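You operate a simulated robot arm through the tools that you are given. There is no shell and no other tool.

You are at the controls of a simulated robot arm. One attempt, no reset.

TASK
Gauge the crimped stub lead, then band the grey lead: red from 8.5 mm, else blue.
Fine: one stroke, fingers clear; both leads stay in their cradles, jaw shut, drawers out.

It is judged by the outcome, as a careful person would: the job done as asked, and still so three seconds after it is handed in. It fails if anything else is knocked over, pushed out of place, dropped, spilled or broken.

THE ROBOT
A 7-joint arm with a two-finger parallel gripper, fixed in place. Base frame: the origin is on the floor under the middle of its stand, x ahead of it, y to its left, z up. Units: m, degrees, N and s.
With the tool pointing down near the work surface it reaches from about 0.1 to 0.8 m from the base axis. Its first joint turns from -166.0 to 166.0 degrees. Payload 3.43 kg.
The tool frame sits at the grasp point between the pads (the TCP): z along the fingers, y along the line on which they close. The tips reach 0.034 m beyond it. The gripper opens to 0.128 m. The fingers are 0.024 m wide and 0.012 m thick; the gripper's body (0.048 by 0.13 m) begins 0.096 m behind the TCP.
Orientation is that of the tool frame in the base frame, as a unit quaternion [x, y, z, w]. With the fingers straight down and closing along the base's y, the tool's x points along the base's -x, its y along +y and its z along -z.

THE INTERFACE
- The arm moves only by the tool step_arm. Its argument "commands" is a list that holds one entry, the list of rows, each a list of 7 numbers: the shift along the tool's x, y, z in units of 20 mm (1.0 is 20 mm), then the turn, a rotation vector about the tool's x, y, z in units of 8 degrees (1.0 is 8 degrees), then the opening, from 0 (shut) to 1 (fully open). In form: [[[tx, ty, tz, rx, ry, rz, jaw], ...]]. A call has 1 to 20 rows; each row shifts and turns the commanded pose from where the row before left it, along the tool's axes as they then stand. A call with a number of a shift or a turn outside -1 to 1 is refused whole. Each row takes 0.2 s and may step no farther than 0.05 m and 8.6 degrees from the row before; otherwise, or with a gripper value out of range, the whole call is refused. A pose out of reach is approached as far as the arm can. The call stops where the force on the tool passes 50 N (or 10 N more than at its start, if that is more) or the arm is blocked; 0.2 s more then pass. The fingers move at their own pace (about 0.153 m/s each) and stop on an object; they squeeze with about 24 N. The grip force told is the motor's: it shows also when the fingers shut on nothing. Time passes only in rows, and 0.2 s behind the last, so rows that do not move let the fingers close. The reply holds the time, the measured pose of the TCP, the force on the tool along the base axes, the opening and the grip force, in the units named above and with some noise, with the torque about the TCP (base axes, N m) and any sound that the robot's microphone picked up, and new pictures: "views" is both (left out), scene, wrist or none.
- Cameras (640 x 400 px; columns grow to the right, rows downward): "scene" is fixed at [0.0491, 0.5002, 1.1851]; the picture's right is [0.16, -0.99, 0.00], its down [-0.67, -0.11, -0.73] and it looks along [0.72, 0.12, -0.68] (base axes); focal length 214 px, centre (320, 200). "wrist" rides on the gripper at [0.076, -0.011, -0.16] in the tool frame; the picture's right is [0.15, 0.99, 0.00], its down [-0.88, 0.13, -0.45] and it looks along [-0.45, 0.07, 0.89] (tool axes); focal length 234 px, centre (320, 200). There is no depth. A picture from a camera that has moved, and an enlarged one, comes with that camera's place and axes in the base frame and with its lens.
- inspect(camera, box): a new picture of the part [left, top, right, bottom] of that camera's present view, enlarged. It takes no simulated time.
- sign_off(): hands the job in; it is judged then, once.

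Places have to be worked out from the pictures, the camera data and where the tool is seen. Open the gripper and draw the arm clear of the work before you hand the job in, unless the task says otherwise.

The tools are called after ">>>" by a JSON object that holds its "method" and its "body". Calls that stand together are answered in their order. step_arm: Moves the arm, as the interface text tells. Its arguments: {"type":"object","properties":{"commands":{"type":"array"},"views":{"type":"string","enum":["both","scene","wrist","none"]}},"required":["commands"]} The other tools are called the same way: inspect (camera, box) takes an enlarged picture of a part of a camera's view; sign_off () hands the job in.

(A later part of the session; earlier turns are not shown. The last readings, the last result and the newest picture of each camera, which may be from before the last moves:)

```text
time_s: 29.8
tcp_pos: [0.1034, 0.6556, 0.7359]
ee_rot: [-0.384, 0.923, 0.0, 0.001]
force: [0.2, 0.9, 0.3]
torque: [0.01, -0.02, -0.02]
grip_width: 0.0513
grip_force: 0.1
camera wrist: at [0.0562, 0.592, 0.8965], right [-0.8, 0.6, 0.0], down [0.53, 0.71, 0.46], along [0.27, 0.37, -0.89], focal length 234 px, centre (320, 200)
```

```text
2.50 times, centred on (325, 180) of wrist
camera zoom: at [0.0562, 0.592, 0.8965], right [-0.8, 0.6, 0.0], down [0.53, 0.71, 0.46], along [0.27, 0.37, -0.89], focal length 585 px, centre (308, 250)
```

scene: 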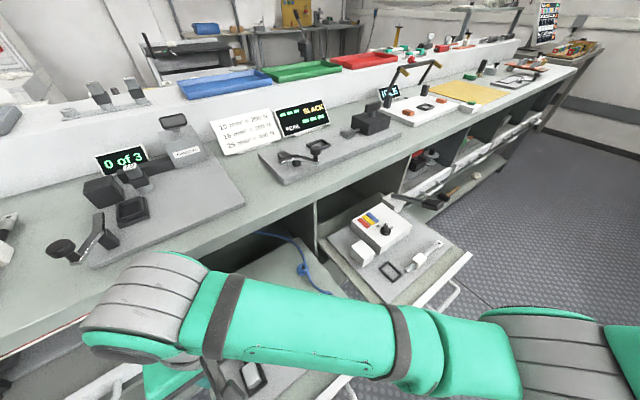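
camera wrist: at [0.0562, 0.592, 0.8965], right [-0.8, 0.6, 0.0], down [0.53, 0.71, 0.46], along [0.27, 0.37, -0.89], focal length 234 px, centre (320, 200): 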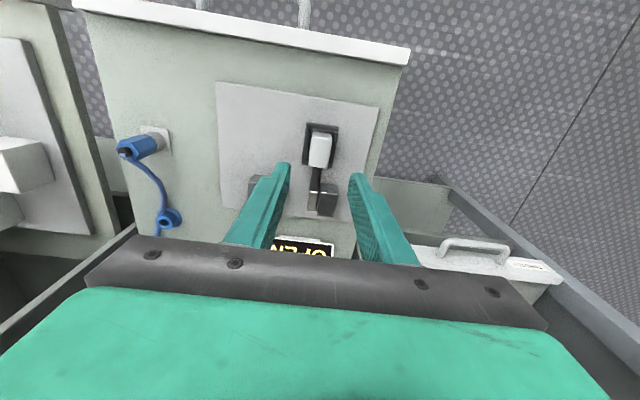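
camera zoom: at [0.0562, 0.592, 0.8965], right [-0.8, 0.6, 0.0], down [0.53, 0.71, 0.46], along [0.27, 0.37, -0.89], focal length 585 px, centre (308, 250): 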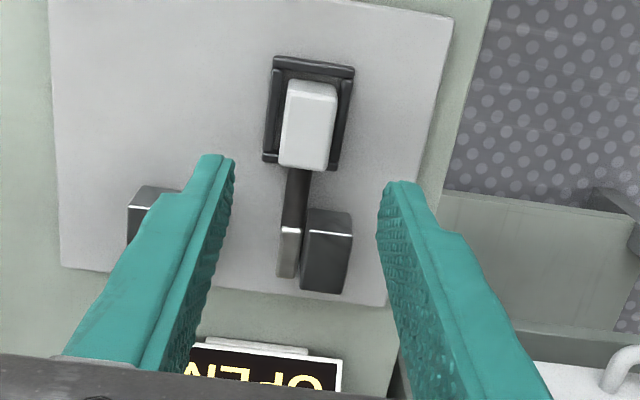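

The cradle sits in the nest with the lug lying beside the anvil. I'll close the jaw by pushing the sliding box from its outer side with closed fingers, which keeps them away from the measuring gap. First I'll move above that side and look.

>>> {"method": "step_arm", "body": {"commands": [[[0, 0, -0.5, 0, 0, 0, 0], [-0.575, -1, 0, 0, 0, 0, 0], [-0.575, -1, 0, 0, 0, 0, 0], [-0.575, -1, 0, 0, 0, 0, 0], [-0.575, -1, 0, 0, 0, 0, 0], [-0.575, -1, 0, 0, 0, 0, 0], [-0.575, -1, 0, 0, 0, 0, 0], [0, 0, 0, 0, 0, 0, 0]]], "views": "both"}}

>>> {"method": "inspect", "body": {"camera": "wrist", "box": [270, 100, 460, 260]}}

```text
time_s: 31.6
tcp_pos: [0.2368, 0.6161, 0.7458]
ee_rot: [-0.383, 0.924, 0.0, 0.002]
force: [0.4, -0.7, -0.2]
torque: [-0.03, -0.01, 0.03]
grip_width: 0.0
grip_force: 23.8
camera wrist: at [0.191, 0.5548, 0.9062], right [-0.8, 0.59, 0.0], down [0.53, 0.71, 0.46], along [0.27, 0.37, -0.89], focal length 234 px, centre (320, 200)
```

scene: 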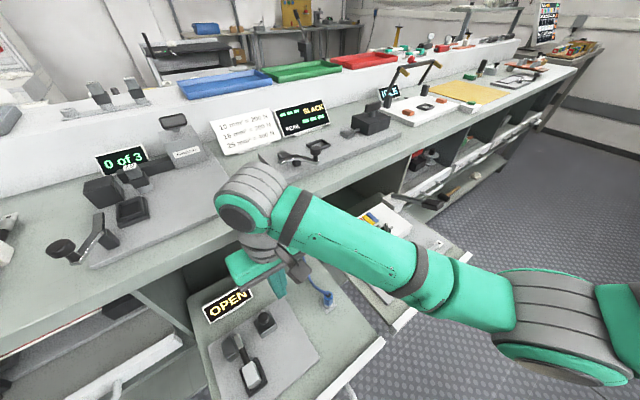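
wrist: 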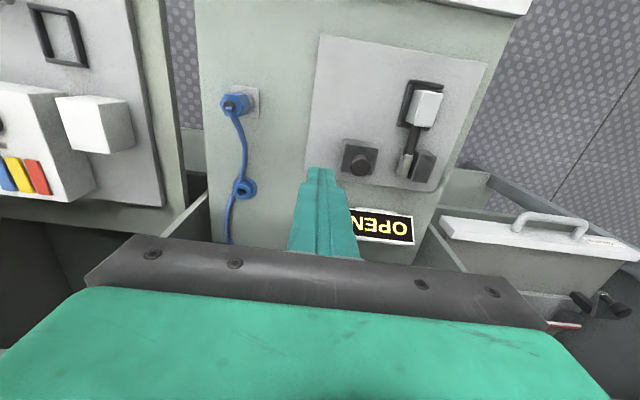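

```text
2.50 times, centred on (365, 180) of wrist
camera zoom: at [0.191, 0.5548, 0.9062], right [-0.8, 0.59, 0.0], down [0.53, 0.71, 0.46], along [0.27, 0.37, -0.89], focal length 585 px, centre (208, 250)
```

zoom: 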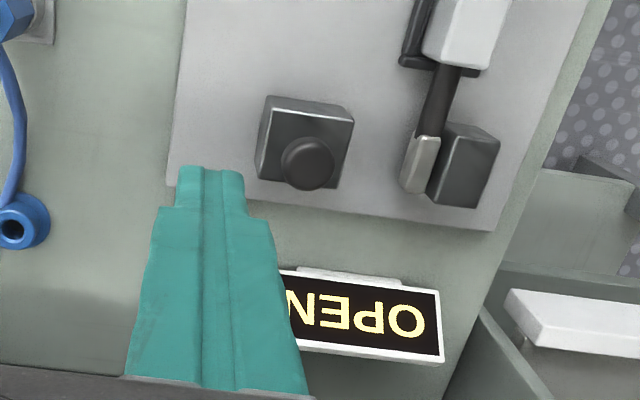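

The box's outer face is about 31 mm along +y from the tool axis, leaving a 19 mm gap to the finger, and the lug sits against the anvil side. I'll line up with the box centre and descend beside it, tips about 11 mm above the plate.

>>> {"method": "step_arm", "body": {"commands": [[[-0.35, 0, 0.6, 0, 0, 0, 0], [0, 0, 0.9, 0, 0, 0, 0], [0, 0, 0.9, 0, 0, 0, 0], [0, 0, 0.9, 0, 0, 0, 0], [0, 0, 0.9, 0, 0, 0, 0], [0, 0, 0.8, 0, 0, 0, 0], [0, 0, 0.5, 0, 0, 0, 0], [0, 0, 0.2, 0, 0, 0, 0], [0, 0, 0, 0, 0, 0, 0]]], "views": "both"}}

>>> {"method": "inspect", "body": {"camera": "wrist", "box": [270, 100, 500, 270]}}

```text
time_s: 33.6
tcp_pos: [0.2412, 0.6248, 0.6323]
ee_rot: [-0.384, 0.924, 0.0, 0.0]
force: [-0.2, -0.5, -0.7]
torque: [0.03, 0.0, -0.03]
grip_width: 0.0
grip_force: 23.6
camera wrist: at [0.1955, 0.5625, 0.7914], right [-0.8, 0.59, 0.0], down [0.53, 0.71, 0.46], along [0.27, 0.37, -0.89], focal length 234 px, centre (320, 200)
```

scene: 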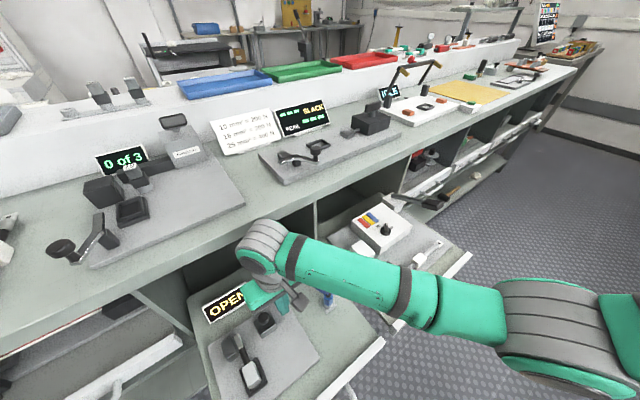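
wrist: 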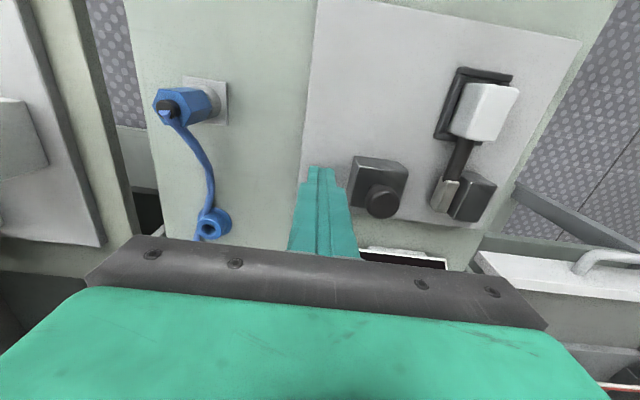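

```text
2.35 times, centred on (385, 185) of wrist
camera zoom: at [0.1955, 0.5625, 0.7914], right [-0.8, 0.59, 0.0], down [0.53, 0.71, 0.46], along [0.27, 0.37, -0.89], focal length 551 px, centre (167, 235)
```

zoom: 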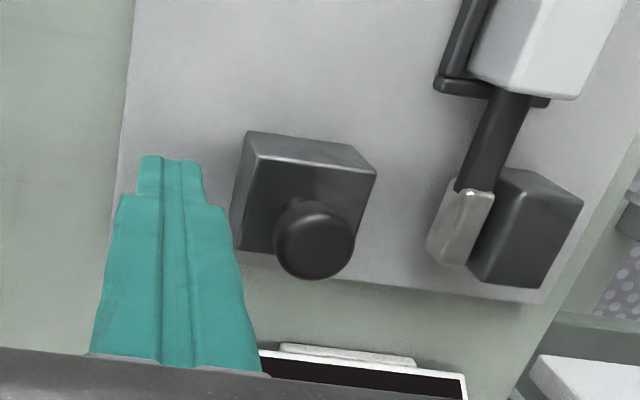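

The fingers are beside the box. I'll push slowly along +y toward the anvil in small steps while watching the force.

>>> {"method": "step_arm", "body": {"commands": [[[0, 0.25, 0, 0, 0, 0, 0], [0, 0.25, 0, 0, 0, 0, 0], [0, 0.25, 0, 0, 0, 0, 0], [0, 0.25, 0, 0, 0, 0, 0], [0, 0.25, 0, 0, 0, 0, 0], [0, 0.25, 0, 0, 0, 0, 0], [0, 0, 0, 0, 0, 0, 0]]], "views": "wrist"}}

>>> {"method": "inspect", "body": {"camera": "wrist", "box": [270, 100, 500, 270]}}

```text
time_s: 35.2
tcp_pos: [0.2195, 0.6462, 0.6312]
ee_rot: [-0.384, 0.924, 0.001, 0.001]
force: [-1.0, -0.1, -0.2]
torque: [-0.01, -0.02, -0.01]
grip_width: 0.0
grip_force: 23.6
camera wrist: at [0.173, 0.5839, 0.7912], right [-0.8, 0.59, 0.0], down [0.53, 0.71, 0.46], along [0.27, 0.37, -0.89], focal length 234 px, centre (320, 200)
```

wrist: 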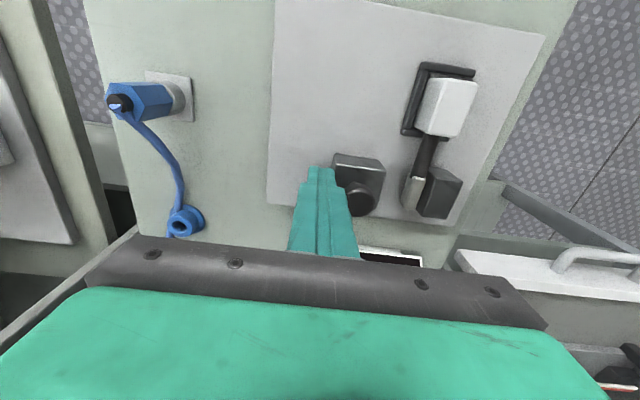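

```text
2.35 times, centred on (385, 185) of wrist
camera zoom: at [0.173, 0.5839, 0.7912], right [-0.8, 0.59, 0.0], down [0.53, 0.71, 0.46], along [0.27, 0.37, -0.89], focal length 551 px, centre (167, 235)
```

zoom: 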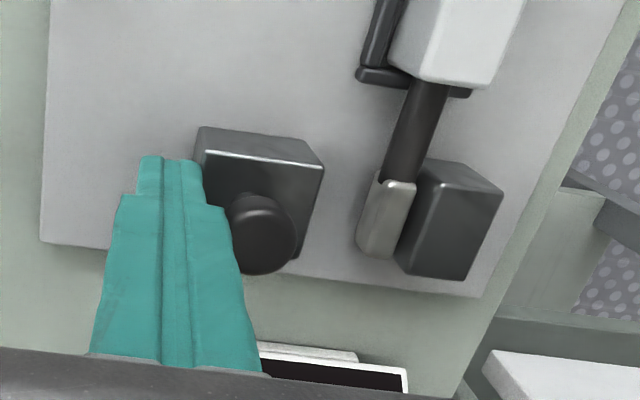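

The box slides easily; it has moved about 11 mm and the force stays near zero. I'll push another 20 mm in small steps.

>>> {"method": "step_arm", "body": {"commands": [[[0, 0.2, 0, 0, 0, 0, 0], [0, 0.2, 0, 0, 0, 0, 0], [0, 0.2, 0, 0, 0, 0, 0], [0, 0.2, 0, 0, 0, 0, 0], [0, 0.2, 0, 0, 0, 0, 0], [0, 0, 0, 0, 0, 0, 0]]], "views": "both"}}

>>> {"method": "inspect", "body": {"camera": "wrist", "box": [270, 100, 500, 270]}}

>>> {"method": "inspect", "body": {"camera": "scene", "box": [180, 270, 340, 400]}}

```text
time_s: 36.6
tcp_pos: [0.2059, 0.6599, 0.6309]
ee_rot: [-0.383, 0.924, 0.0, 0.001]
force: [0.2, -0.3, -0.7]
torque: [-0.02, 0.01, -0.01]
grip_width: 0.0
grip_force: 23.6
camera wrist: at [0.1596, 0.5976, 0.7919], right [-0.8, 0.59, 0.0], down [0.53, 0.71, 0.46], along [0.27, 0.37, -0.89], focal length 234 px, centre (320, 200)
```

scene: 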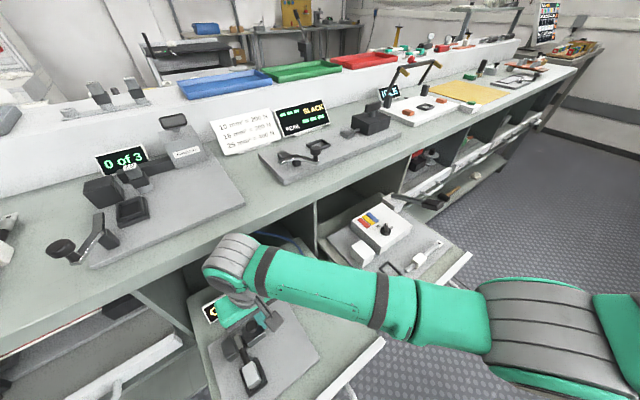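
wrist: 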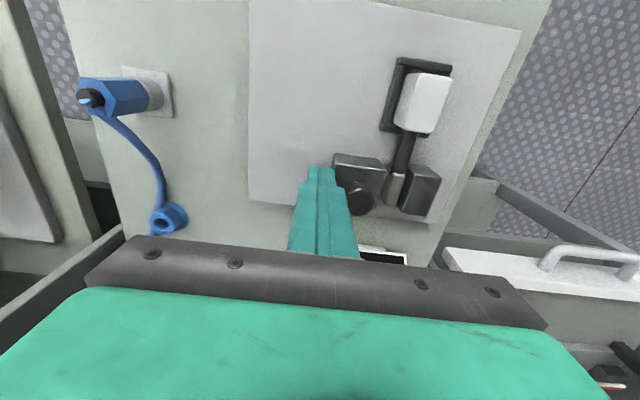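

```text
2.35 times, centred on (385, 185) of wrist
camera zoom: at [0.1596, 0.5976, 0.7919], right [-0.8, 0.59, 0.0], down [0.53, 0.71, 0.46], along [0.27, 0.37, -0.89], focal length 551 px, centre (167, 235)
```

zoom: 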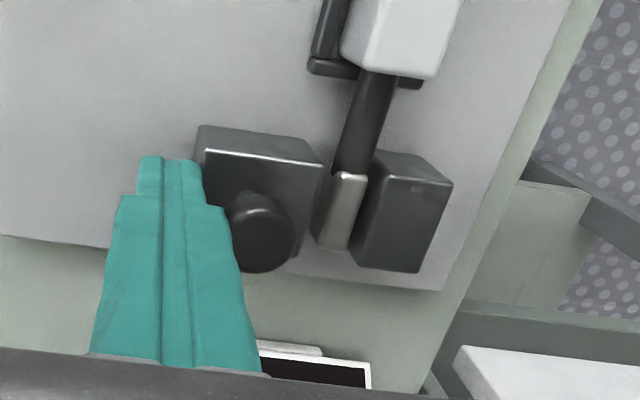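

```text
3.08 times, centred on (260, 335) of scene
camera zoom: at [0.0491, 0.5002, 1.1851], right [0.16, -0.99, 0.0], down [-0.67, -0.11, -0.73], along [0.72, 0.12, -0.68], focal length 660 px, centre (505, -215)
```

zoom: 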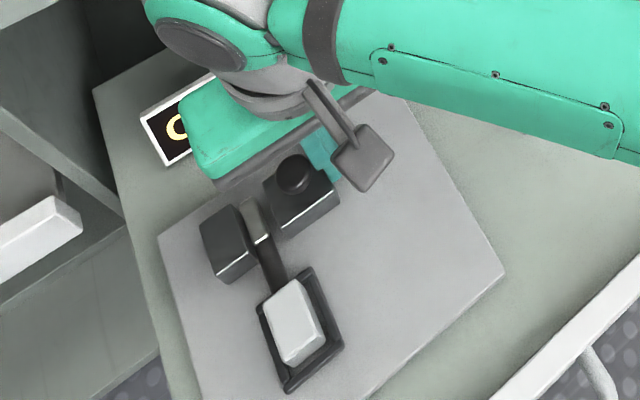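

The jaw is within about 10 mm of closing on the lug. I'll continue in 2 mm steps and read the force each time.

>>> {"method": "step_arm", "body": {"commands": [[[0, 0.1, 0, 0, 0, 0, 0], [0, 0.1, 0, 0, 0, 0, 0], [0, 0.1, 0, 0, 0, 0, 0], [0, 0, 0, 0, 0, 0, 0]]], "views": "none"}}

>>> {"method": "inspect", "body": {"camera": "wrist", "box": [310, 120, 450, 230]}}

```text
time_s: 37.6
tcp_pos: [0.2033, 0.6633, 0.6317]
ee_rot: [-0.383, 0.924, 0.0, 0.001]
force: [1.5, -1.5, 3.0]
torque: [-0.05, -0.01, -0.02]
grip_width: 0.0
grip_force: 24.3
```

```text
3.64 times, centred on (380, 175) of wrist
camera zoom: at [0.1565, 0.6019, 0.7908], right [-0.8, 0.6, 0.0], down [0.53, 0.71, 0.46], along [0.27, 0.37, -0.89], focal length 852 px, centre (102, 291)
```

zoom: 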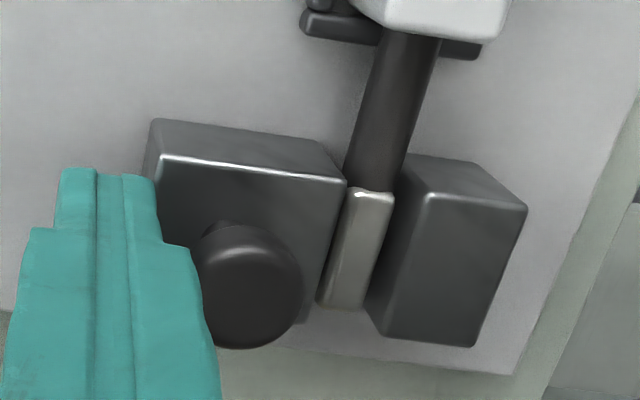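

A small force of about 2 N suggests the jaw has just met the lug. I'll keep going in 1 mm steps.

>>> {"method": "step_arm", "body": {"commands": [[[0, 0.05, 0, 0, 0, 0, 0], [0, 0.05, 0, 0, 0, 0, 0], [0, 0, 0, 0, 0, 0, 0]]], "views": "none"}}

>>> {"method": "inspect", "body": {"camera": "wrist", "box": [310, 120, 450, 230]}}

>>> {"method": "inspect", "body": {"camera": "scene", "box": [180, 270, 340, 400]}}

```text
time_s: 38.4
tcp_pos: [0.2028, 0.6653, 0.6308]
ee_rot: [-0.383, 0.924, -0.001, 0.001]
force: [13.1, -23.1, 10.6]
torque: [-0.6, -0.31, 0.05]
grip_width: 0.0
grip_force: 24.6
```

```text
3.64 times, centred on (380, 175) of wrist
camera zoom: at [0.1561, 0.6032, 0.7907], right [-0.8, 0.6, 0.0], down [0.53, 0.72, 0.46], along [0.27, 0.36, -0.89], focal length 852 px, centre (102, 291)
```

zoom: 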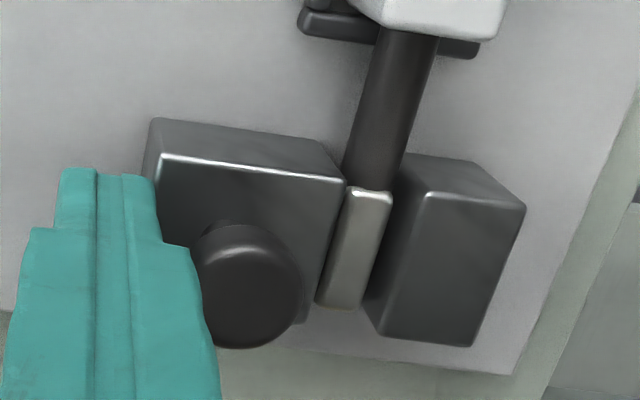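

```text
3.08 times, centred on (260, 335) of scene
camera zoom: at [0.0491, 0.5002, 1.1851], right [0.16, -0.99, 0.0], down [-0.67, -0.11, -0.73], along [0.72, 0.12, -0.68], focal length 660 px, centre (505, -215)
```

zoom: 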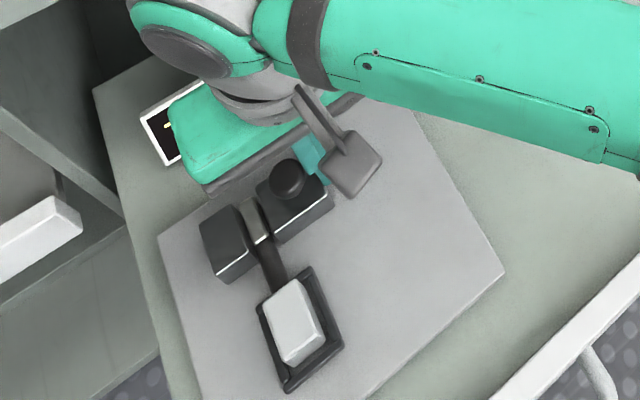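

The force rose to about 26 N, so the jaw is shut on the lug against the anvil, and the display has changed. I'll back the fingers off, rise clear, and read it.

>>> {"method": "step_arm", "body": {"commands": [[[0, -0.3, 0, 0, 0, 0, 0], [0, -0.5, 0, 0, 0, 0, 0], [0, -0.5, -0.5, 0, 0, 0, 0], [0.3, 0, -1, 0, 0, 0, 0], [0.5, 0, -1, 0, 0, 0, 0], [0.5, 0, -1, 0, 0, 0, 0], [0.5, 0, -1, 0, 0, 0, 0], [0.5, 0, -1, 0, 0, 0, 0], [0, 0, -1, 0, 0, 0, 0], [0, 0, 0, 0, 0, 0, 0]]], "views": "both"}}

>>> {"method": "inspect", "body": {"camera": "wrist", "box": [280, 100, 480, 260]}}

>>> {"method": "inspect", "body": {"camera": "scene", "box": [180, 270, 340, 400]}}

```text
time_s: 40.6
tcp_pos: [0.1842, 0.6131, 0.7622]
ee_rot: [-0.383, 0.924, 0.001, 0.001]
force: [-0.1, -0.9, 0.5]
torque: [0.0, 0.03, 0.01]
grip_width: 0.0
grip_force: 24.1
camera wrist: at [0.1374, 0.5526, 0.9218], right [-0.8, 0.6, 0.0], down [0.53, 0.71, 0.46], along [0.27, 0.37, -0.89], focal length 234 px, centre (320, 200)
```

scene: 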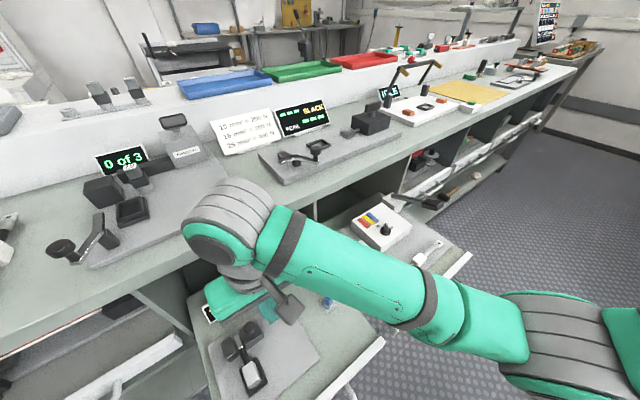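
wrist: 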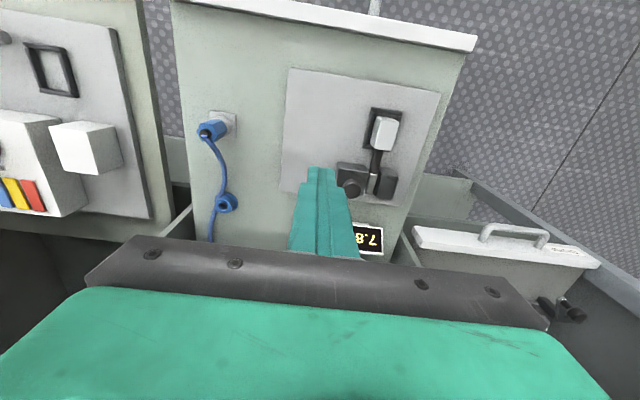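

```text
2.50 times, centred on (380, 180) of wrist
camera zoom: at [0.1374, 0.5526, 0.9218], right [-0.8, 0.6, 0.0], down [0.53, 0.71, 0.46], along [0.27, 0.37, -0.89], focal length 585 px, centre (170, 250)
```

zoom: 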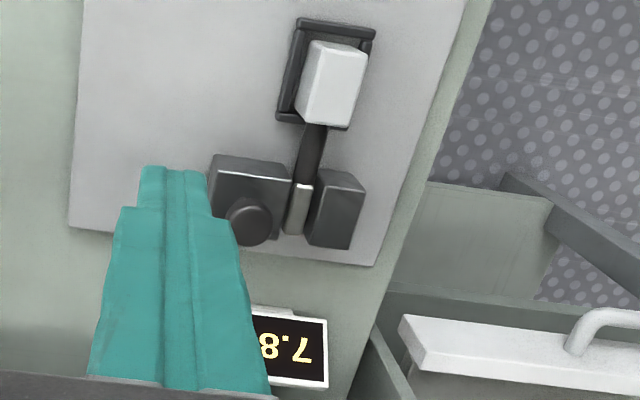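

```text
3.08 times, centred on (260, 335) of scene
camera zoom: at [0.0491, 0.5002, 1.1851], right [0.16, -0.99, 0.0], down [-0.67, -0.11, -0.73], along [0.72, 0.12, -0.68], focal length 660 px, centre (505, -215)
```

zoom: 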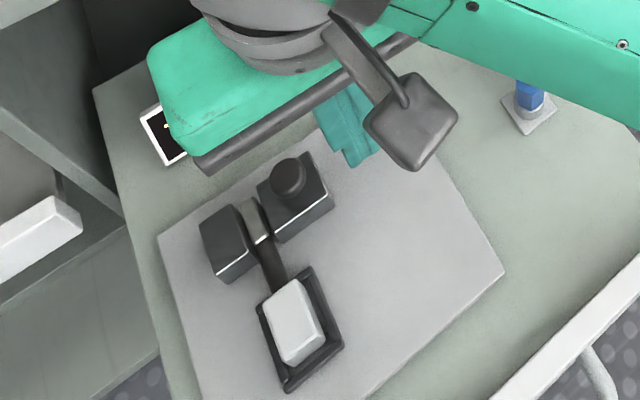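

The display shows "7.8…" upside down and partly hidden by a finger. I'll raise and shift right to get a full view of the display and the jaw.

>>> {"method": "step_arm", "body": {"commands": [[[0.5, -1, -1, 0, 0, 0, 0], [0.5, -1, -1, 0, 0, 0, 0], [0, -1, -0.5, 0, 0, 0, 0], [0, -1, 0, 0, 0, 0, 0], [0, -1, 0, 0, 0, 0, 0], [0, 0, 0, 0, 0, 0, 0]]], "views": "both"}}

>>> {"method": "inspect", "body": {"camera": "wrist", "box": [340, 100, 500, 240]}}

>>> {"method": "inspect", "body": {"camera": "scene", "box": [180, 270, 300, 370]}}

```text
time_s: 42.0
tcp_pos: [0.242, 0.5301, 0.8132]
ee_rot: [-0.383, 0.924, 0.001, 0.0]
force: [0.1, 0.0, 1.2]
torque: [0.0, 0.01, 0.0]
grip_width: 0.0
grip_force: 24.1
camera wrist: at [0.1955, 0.4679, 0.9725], right [-0.8, 0.59, 0.0], down [0.53, 0.71, 0.46], along [0.27, 0.37, -0.89], focal length 234 px, centre (320, 200)
```

scene: 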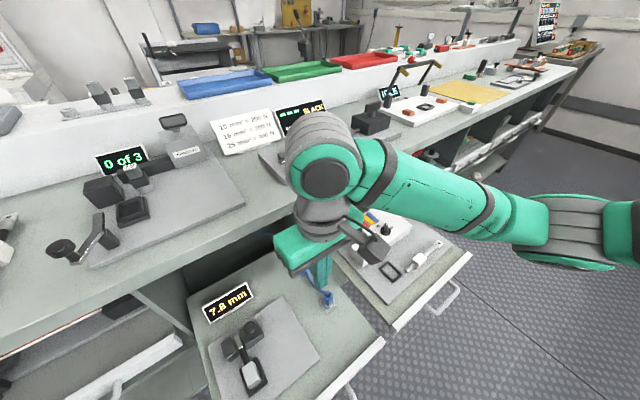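
wrist: 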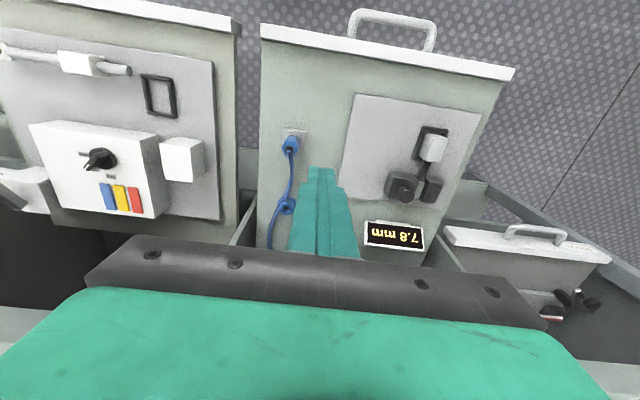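

```text
2.86 times, centred on (420, 170) of wrist
camera zoom: at [0.1955, 0.4679, 0.9725], right [-0.8, 0.59, 0.0], down [0.53, 0.71, 0.46], along [0.27, 0.37, -0.89], focal length 669 px, centre (34, 286)
```

zoom: 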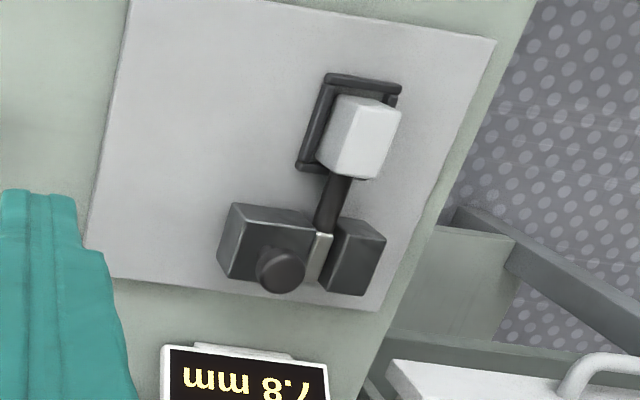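

```text
4.00 times, centred on (240, 320) of scene
camera zoom: at [0.0491, 0.5002, 1.1851], right [0.16, -0.99, 0.0], down [-0.67, -0.11, -0.73], along [0.72, 0.12, -0.68], focal length 858 px, centre (640, -280)
```

zoom: 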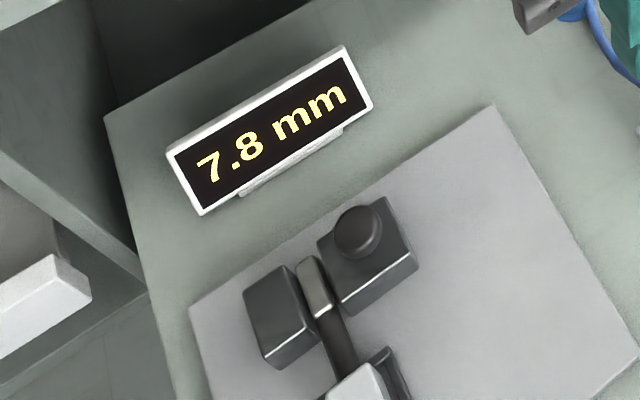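

The gauge reads 7.8 mm. That is below 8.5, so the band must be blue. I'll look at the bander drawer from here.

>>> {"method": "inspect", "body": {"camera": "wrist", "box": [0, 20, 240, 240]}}

>>> {"method": "inspect", "body": {"camera": "wrist", "box": [70, 130, 170, 220]}}

>>> {"method": "inspect", "body": {"camera": "scene", "box": [330, 190, 460, 300]}}

```text
1.82 times, centred on (120, 130) of wrist
camera zoom: at [0.1955, 0.4679, 0.9725], right [-0.8, 0.59, 0.0], down [0.53, 0.71, 0.46], along [0.27, 0.37, -0.89], focal length 426 px, centre (684, 327)
```

zoom: 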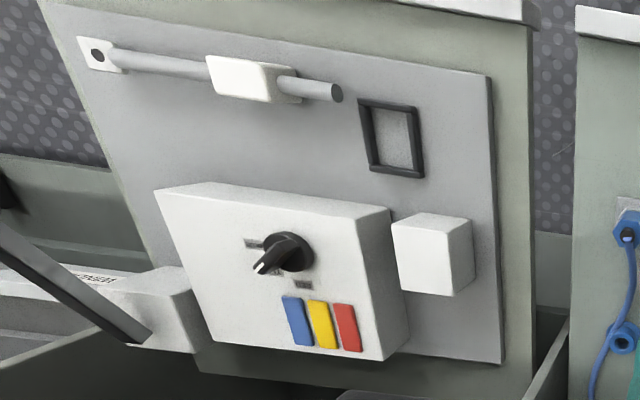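

```text
4.44 times, centred on (120, 175) of wrist
camera zoom: at [0.1955, 0.4679, 0.9725], right [-0.8, 0.59, 0.0], down [0.53, 0.71, 0.46], along [0.27, 0.37, -0.89], focal length 1041 px, centre (1209, 311)
```

zoom: 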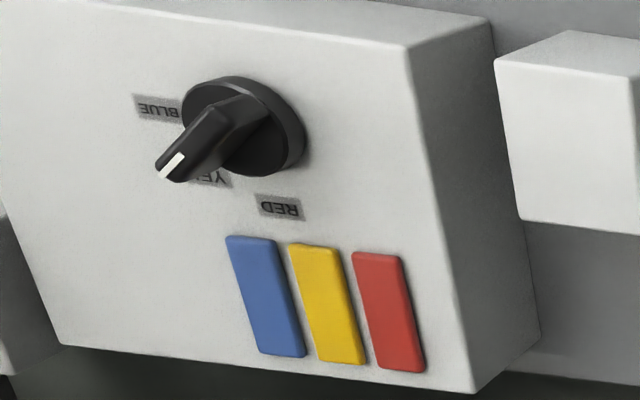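

```text
3.64 times, centred on (395, 245) of scene
camera zoom: at [0.0491, 0.5002, 1.1851], right [0.16, -0.99, 0.0], down [-0.67, -0.11, -0.73], along [0.72, 0.12, -0.68], focal length 780 px, centre (47, 36)
```

zoom: 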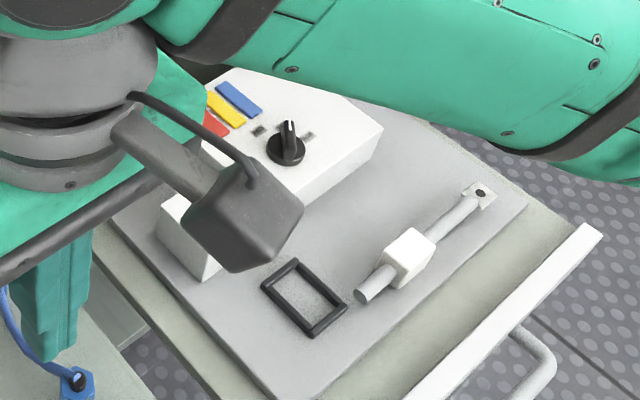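

The selector points at YEL and BLUE is next to it on the right-hand (+u) side. The bander has a matching nest, a gap between the machine and the white block, and a lever at about (0.588, 0.226, 0.711). I'll move the arm along the bench direction to above this drawer for a closer look.

>>> {"method": "step_arm", "body": {"commands": [[[0.15, -1, 0, 0, 0, 0, 0.8], [0.15, -1, 0, 0, 0, 0, 0.8], [0.15, -1, 0, 0, 0, 0, 0.8], [0.15, -1, 0, 0, 0, 0, 0.8], [0.15, -1, 0, 0, 0, 0, 0.8], [0.15, -1, 0, 0, 0, 0, 0.8], [0.15, -1, 0, 0, 0, 0, 0.8], [0.15, -1, 0, 0, 0, 0, 0.8], [0.15, -1, 0, 0, 0, 0, 0.8], [0.15, -1, 0, 0, 0, 0, 0.8], [0, -1, 0, 0, 0, 0, 0.8], [0, -1, 0, 0, 0, 0, 0.8], [0, -1, 0, 0, 0, 0, 0.8], [0, -1, 0, 0, 0, 0, 0.8], [0, -1, 0, 0, 0, 0, 0.8], [0, -1, 0, 0, 0, 0, 0.8], [0, 0, 0, 0, 0, 0, 0.8]]], "views": "both"}}

>>> {"method": "inspect", "body": {"camera": "wrist", "box": [150, 0, 470, 240]}}

```text
time_s: 45.6
tcp_pos: [0.4468, 0.2826, 0.8096]
ee_rot: [-0.383, 0.924, 0.0, 0.001]
force: [0.1, -0.5, 0.4]
torque: [-0.04, 0.02, -0.04]
grip_width: 0.1026
grip_force: 0.1
camera wrist: at [0.4003, 0.2205, 0.9699], right [-0.8, 0.59, 0.0], down [0.53, 0.71, 0.46], along [0.27, 0.37, -0.89], focal length 234 px, centre (320, 200)
```

scene: 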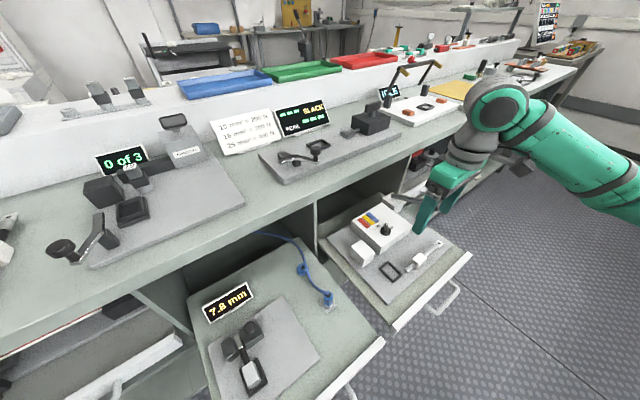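
wrist: 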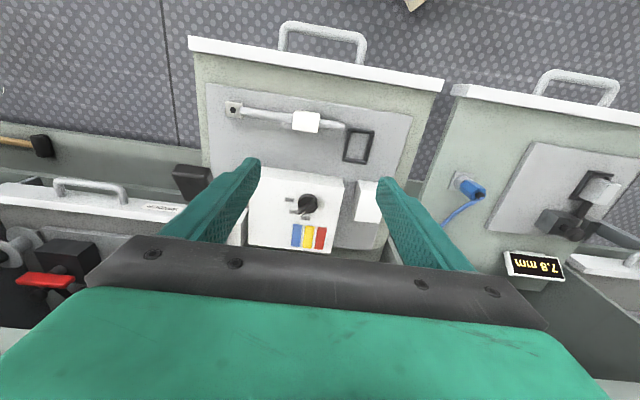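

```text
1.67 times, centred on (310, 120) of wrist
camera zoom: at [0.4003, 0.2205, 0.9699], right [-0.8, 0.59, 0.0], down [0.53, 0.71, 0.46], along [0.27, 0.37, -0.89], focal length 390 px, centre (337, 333)
```

zoom: 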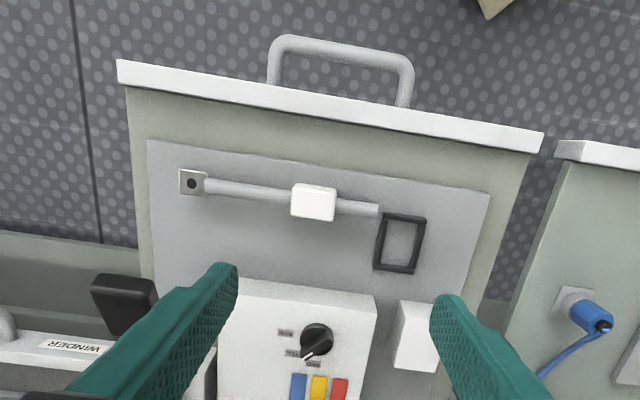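

The cradle here is at about n=0.4955, u=0.140 (45° axes) and the nest at n≈0.5255, u≈0.052. The lead's long lug end should point into the gap between machine and block. The tool is already oriented for the selector, so I'll look at that first from closer in.

>>> {"method": "step_arm", "body": {"commands": [[[-0.9, 0, 0.8, 0, 0, 0, 0.5], [-0.9, 0, 0.8, 0, 0, 0, 0.5], [-0.9, 0, 0.6, 0, 0, 0, 0.5], [0, 0, 0, 0, 0, 0, 0.5]]], "views": "both"}}

>>> {"method": "inspect", "body": {"camera": "wrist", "box": [250, 110, 400, 250]}}

>>> {"method": "inspect", "body": {"camera": "scene", "box": [330, 190, 460, 300]}}

```text
time_s: 46.6
tcp_pos: [0.4874, 0.3215, 0.7666]
ee_rot: [-0.384, 0.923, 0.001, 0.001]
force: [-0.6, -0.3, 0.1]
torque: [0.01, 0.02, -0.01]
grip_width: 0.0639
grip_force: 0.1
camera wrist: at [0.4407, 0.2581, 0.9265], right [-0.8, 0.59, 0.0], down [0.53, 0.71, 0.46], along [0.27, 0.37, -0.89], focal length 234 px, centre (320, 200)
```

scene: 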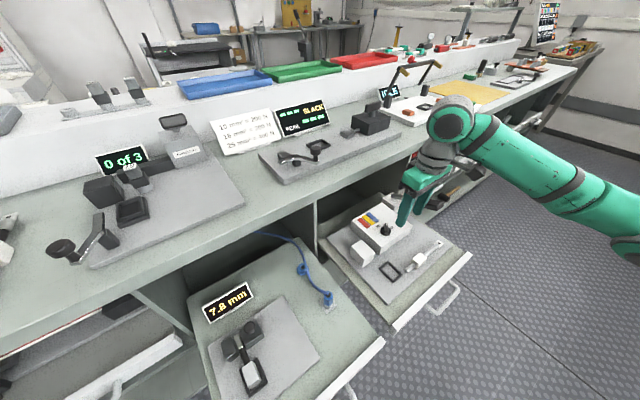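
wrist: 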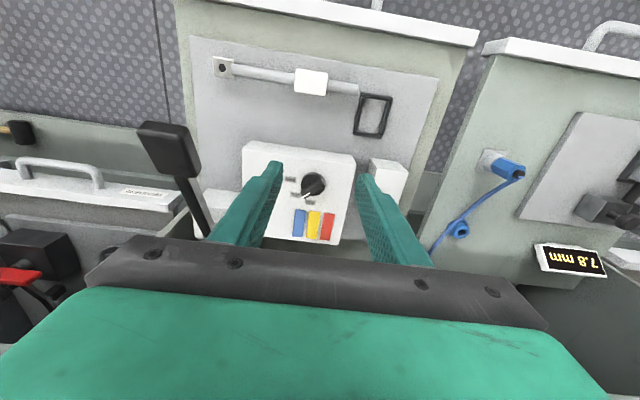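

```text
2.86 times, centred on (325, 180) of wrist
camera zoom: at [0.4407, 0.2581, 0.9265], right [-0.8, 0.59, 0.0], down [0.53, 0.71, 0.46], along [0.27, 0.37, -0.89], focal length 669 px, centre (306, 257)
```

zoom: 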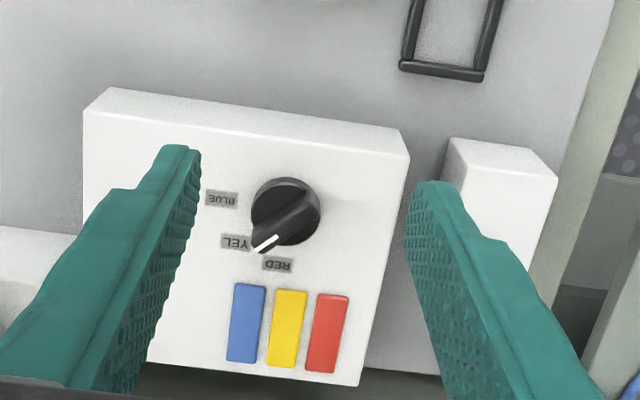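

```text
3.64 times, centred on (395, 245) of scene
camera zoom: at [0.0491, 0.5002, 1.1851], right [0.16, -0.99, 0.0], down [-0.67, -0.11, -0.73], along [0.72, 0.12, -0.68], focal length 780 px, centre (47, 36)
```

zoom: 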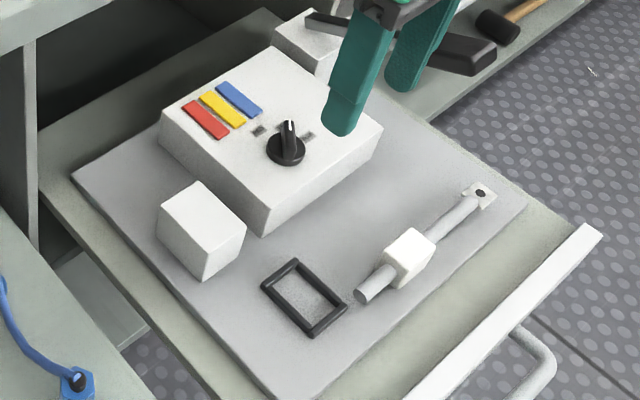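

The pointer is at YEL, along base +x. BLUE is 45° clockwise seen from above. I'll move above the knob and turn the tool so the fingers close across the pointer bar (along base y).

>>> {"method": "step_arm", "body": {"commands": [[[-0.8, 0, -0.2, 0, 0, 0.8, 0.5], [-0.6, 0.35, 0, 0, 0, 0.8, 0.5], [-0.65, 0.35, 0, 0, 0, 0.8, 0.5], [0, 0, 0, 0, 0, 0.8, 0.5], [0, 0, 0, 0, 0, 0.8, 0.5], [0, 0, 0, 0, 0, 0.8, 0.5], [0, 0, 0, 0, 0, 0.825, 0.5], [0, 0, 0, 0, 0, 0, 0.5]]], "views": "both"}}

>>> {"method": "inspect", "body": {"camera": "wrist", "box": [250, 80, 400, 220]}}

```text
time_s: 48.4
tcp_pos: [0.5093, 0.3576, 0.7716]
ee_rot: [0.0, 1.0, 0.001, 0.001]
force: [0.6, -0.7, 0.3]
torque: [-0.01, 0.02, -0.02]
grip_width: 0.0639
grip_force: 0.1
camera wrist: at [0.4332, 0.3464, 0.9316], right [-0.15, 0.99, 0.0], down [0.88, 0.13, 0.46], along [0.45, 0.07, -0.89], focal length 234 px, centre (320, 200)
```

scene: 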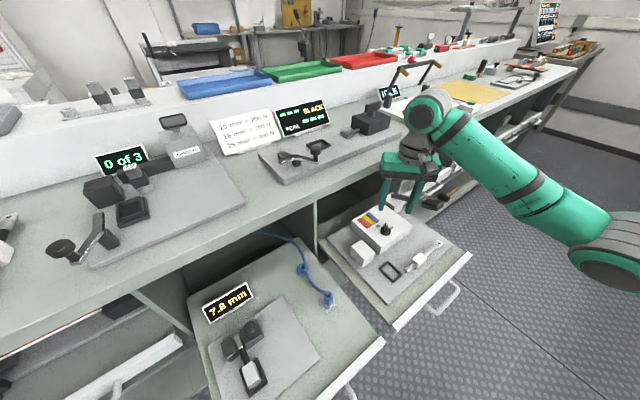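
wrist: 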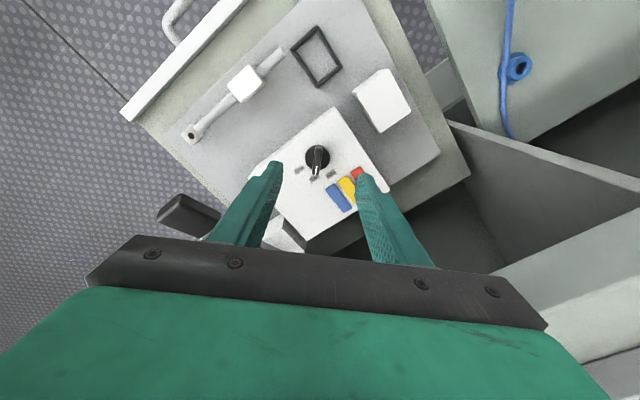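

```text
2.86 times, centred on (325, 150) of wrist
camera zoom: at [0.4332, 0.3464, 0.9316], right [-0.15, 0.99, 0.0], down [0.88, 0.13, 0.46], along [0.45, 0.07, -0.89], focal length 669 px, centre (306, 343)
```

zoom: 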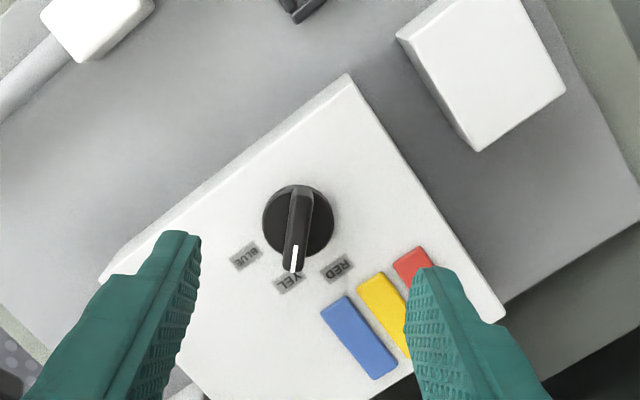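

The knob axis is 13 mm ahead of the tool in x, and the bar is about 9 mm wide along x. The machine top is at z≈0.625. I'll shift over the knob and lower until the tips are just above the bar.

>>> {"method": "step_arm", "body": {"commands": [[[-0.65, -0.05, 0.3, 0, 0, 0, 0.4], [0, 0, 0.9, 0, 0, 0, 0.4], [0, 0, 0.9, 0, 0, 0, 0.4], [0, 0, 0.9, 0, 0, 0, 0.4], [0, 0, 0.8, 0, 0, 0, 0.4], [0, 0, 0, 0, 0, 0, 0.4]]], "views": "both"}}

>>> {"method": "inspect", "body": {"camera": "wrist", "box": [250, 110, 400, 250]}}

>>> {"method": "inspect", "body": {"camera": "scene", "box": [330, 170, 460, 280]}}

```text
time_s: 49.8
tcp_pos: [0.5227, 0.3575, 0.6943]
ee_rot: [-0.001, 1.0, 0.001, 0.001]
force: [0.3, 0.1, -0.2]
torque: [0.0, -0.03, -0.02]
grip_width: 0.0515
grip_force: 0.1
camera wrist: at [0.4465, 0.3448, 0.8547], right [-0.15, 0.99, 0.0], down [0.88, 0.13, 0.46], along [0.45, 0.07, -0.89], focal length 234 px, centre (320, 200)
```

scene: 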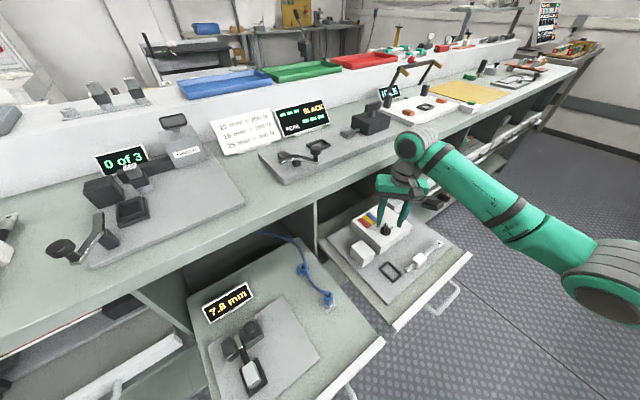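
wrist: 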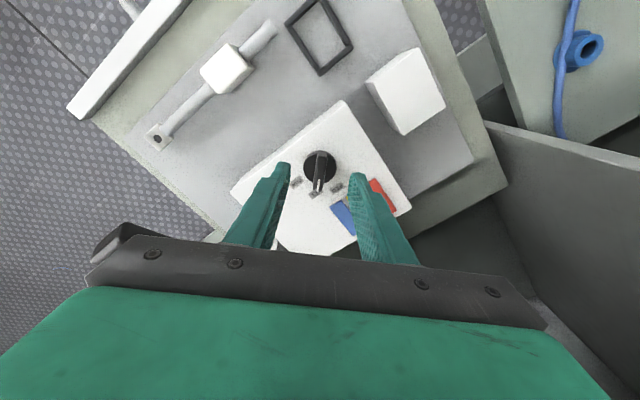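

```text
2.86 times, centred on (325, 180) of wrist
camera zoom: at [0.4465, 0.3448, 0.8547], right [-0.15, 0.99, 0.0], down [0.88, 0.13, 0.46], along [0.45, 0.07, -0.89], focal length 669 px, centre (306, 257)
```

zoom: 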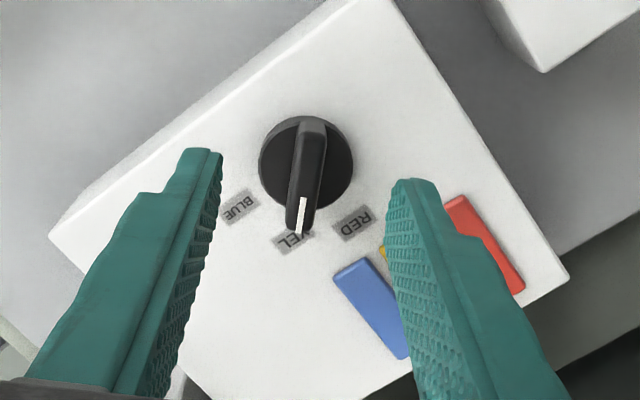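

```text
3.64 times, centred on (395, 225) of scene
camera zoom: at [0.0491, 0.5002, 1.1851], right [0.16, -0.99, 0.0], down [-0.67, -0.11, -0.73], along [0.72, 0.12, -0.68], focal length 780 px, centre (47, 109)
```

zoom: 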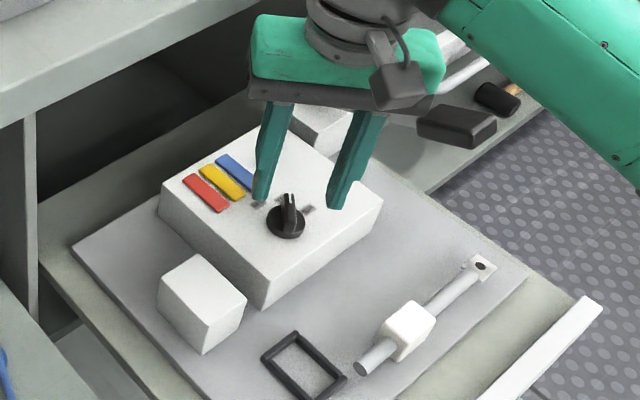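

The fingers straddle the bar, centred on the knob axis and clear of the lever. I'll lower so the tips sit about 12 mm above the machine top, then close on the bar.

>>> {"method": "step_arm", "body": {"commands": [[[0, 0, 0.5, 0, 0, 0, 0.4], [0, 0, 0.4, 0, 0, 0, 0.4], [0, 0, 0.2, 0, 0, 0, 0.4], [0, 0, 0, 0, 0, 0, 0.4]]], "views": "wrist"}}

>>> {"method": "inspect", "body": {"camera": "scene", "box": [350, 190, 430, 260]}}

>>> {"method": "inspect", "body": {"camera": "wrist", "box": [250, 110, 400, 250]}}

```text
time_s: 50.8
tcp_pos: [0.5223, 0.3569, 0.6737]
ee_rot: [-0.001, 1.0, 0.0, 0.001]
force: [0.4, 0.3, -0.4]
torque: [-0.01, -0.02, -0.04]
grip_width: 0.0511
grip_force: 0.0
camera wrist: at [0.446, 0.3443, 0.8329], right [-0.15, 0.99, 0.0], down [0.88, 0.13, 0.46], along [0.45, 0.07, -0.89], focal length 234 px, centre (320, 200)
```

wrist: 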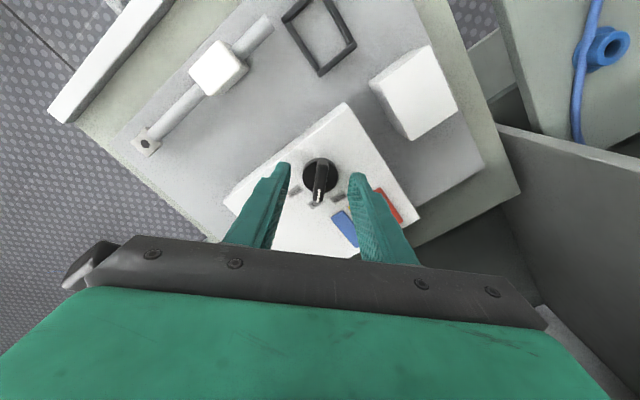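

```text
5.71 times, centred on (390, 225) of scene
camera zoom: at [0.0491, 0.5002, 1.1851], right [0.16, -0.99, 0.0], down [-0.67, -0.11, -0.73], along [0.72, 0.12, -0.68], focal length 1226 px, centre (-80, 57)
```

zoom: 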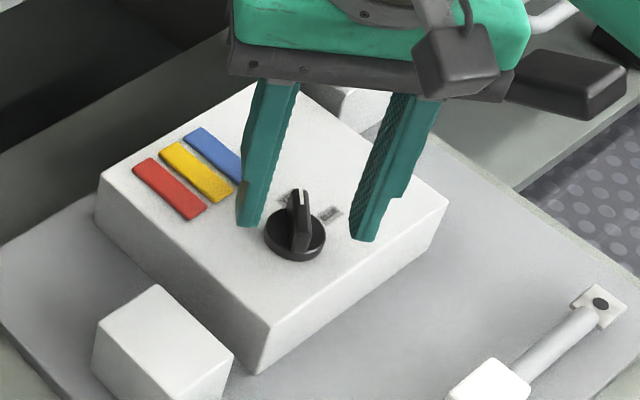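

```text
2.86 times, centred on (325, 180) of wrist
camera zoom: at [0.446, 0.3443, 0.8329], right [-0.15, 0.99, 0.0], down [0.88, 0.13, 0.46], along [0.45, 0.07, -0.89], focal length 669 px, centre (306, 257)
```

zoom: 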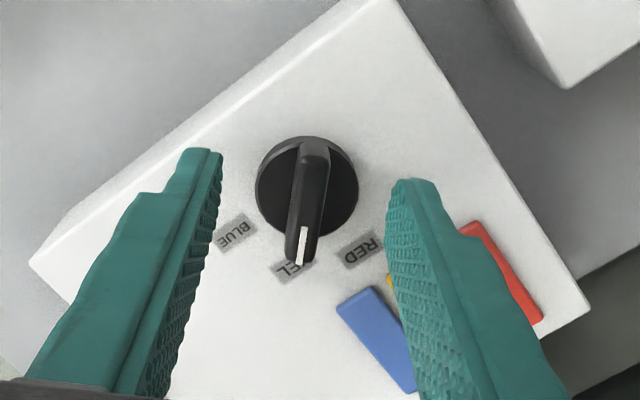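

The fingers are at the right depth and well centred. I'll close on the bar.

>>> {"method": "step_arm", "body": {"commands": [[[0, 0, 0, 0, 0, 0, 0.2], [0, 0, 0, 0, 0, 0, 0.1], [0, 0, 0, 0, 0, 0, 0.0], [0, 0, 0, 0, 0, 0, 0.0]]], "views": "wrist"}}

>>> {"method": "inspect", "body": {"camera": "scene", "box": [350, 190, 430, 260]}}

>>> {"method": "inspect", "body": {"camera": "wrist", "box": [260, 120, 380, 240]}}

```text
time_s: 51.8
tcp_pos: [0.5235, 0.3565, 0.6731]
ee_rot: [-0.001, 1.0, 0.001, 0.001]
force: [1.1, 10.4, -3.5]
torque: [0.32, -0.57, 0.04]
grip_width: 0.0099
grip_force: 43.6
camera wrist: at [0.4458, 0.3449, 0.8328], right [-0.15, 0.99, 0.0], down [0.88, 0.13, 0.46], along [0.45, 0.07, -0.89], focal length 234 px, centre (320, 200)
```

wrist: 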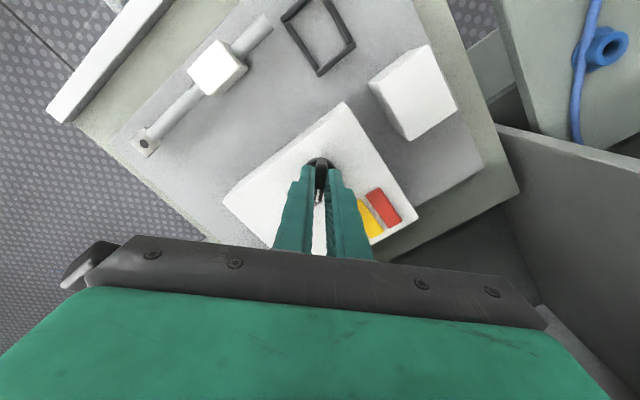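

```text
5.71 times, centred on (390, 225) of scene
camera zoom: at [0.0491, 0.5002, 1.1851], right [0.16, -0.99, 0.0], down [-0.67, -0.11, -0.73], along [0.72, 0.12, -0.68], focal length 1226 px, centre (-80, 57)
```

zoom: 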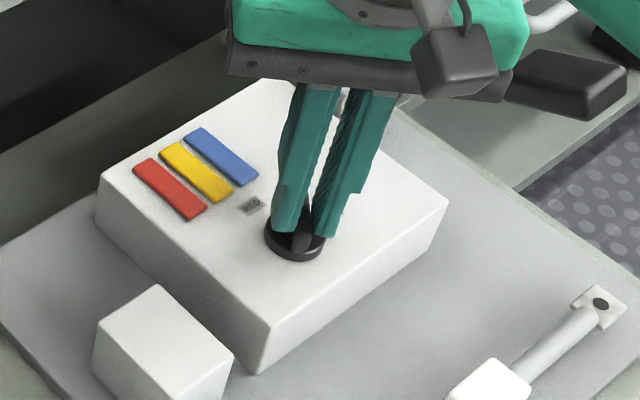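

```text
3.33 times, centred on (320, 180) of wrist
camera zoom: at [0.4458, 0.3449, 0.8328], right [-0.15, 0.99, 0.0], down [0.88, 0.13, 0.46], along [0.45, 0.07, -0.89], focal length 781 px, centre (320, 267)
```

zoom: 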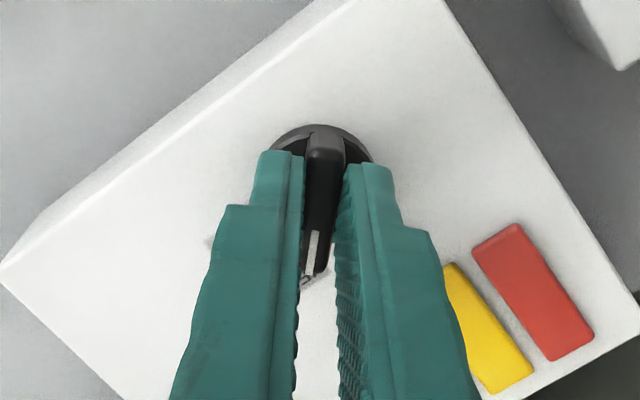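

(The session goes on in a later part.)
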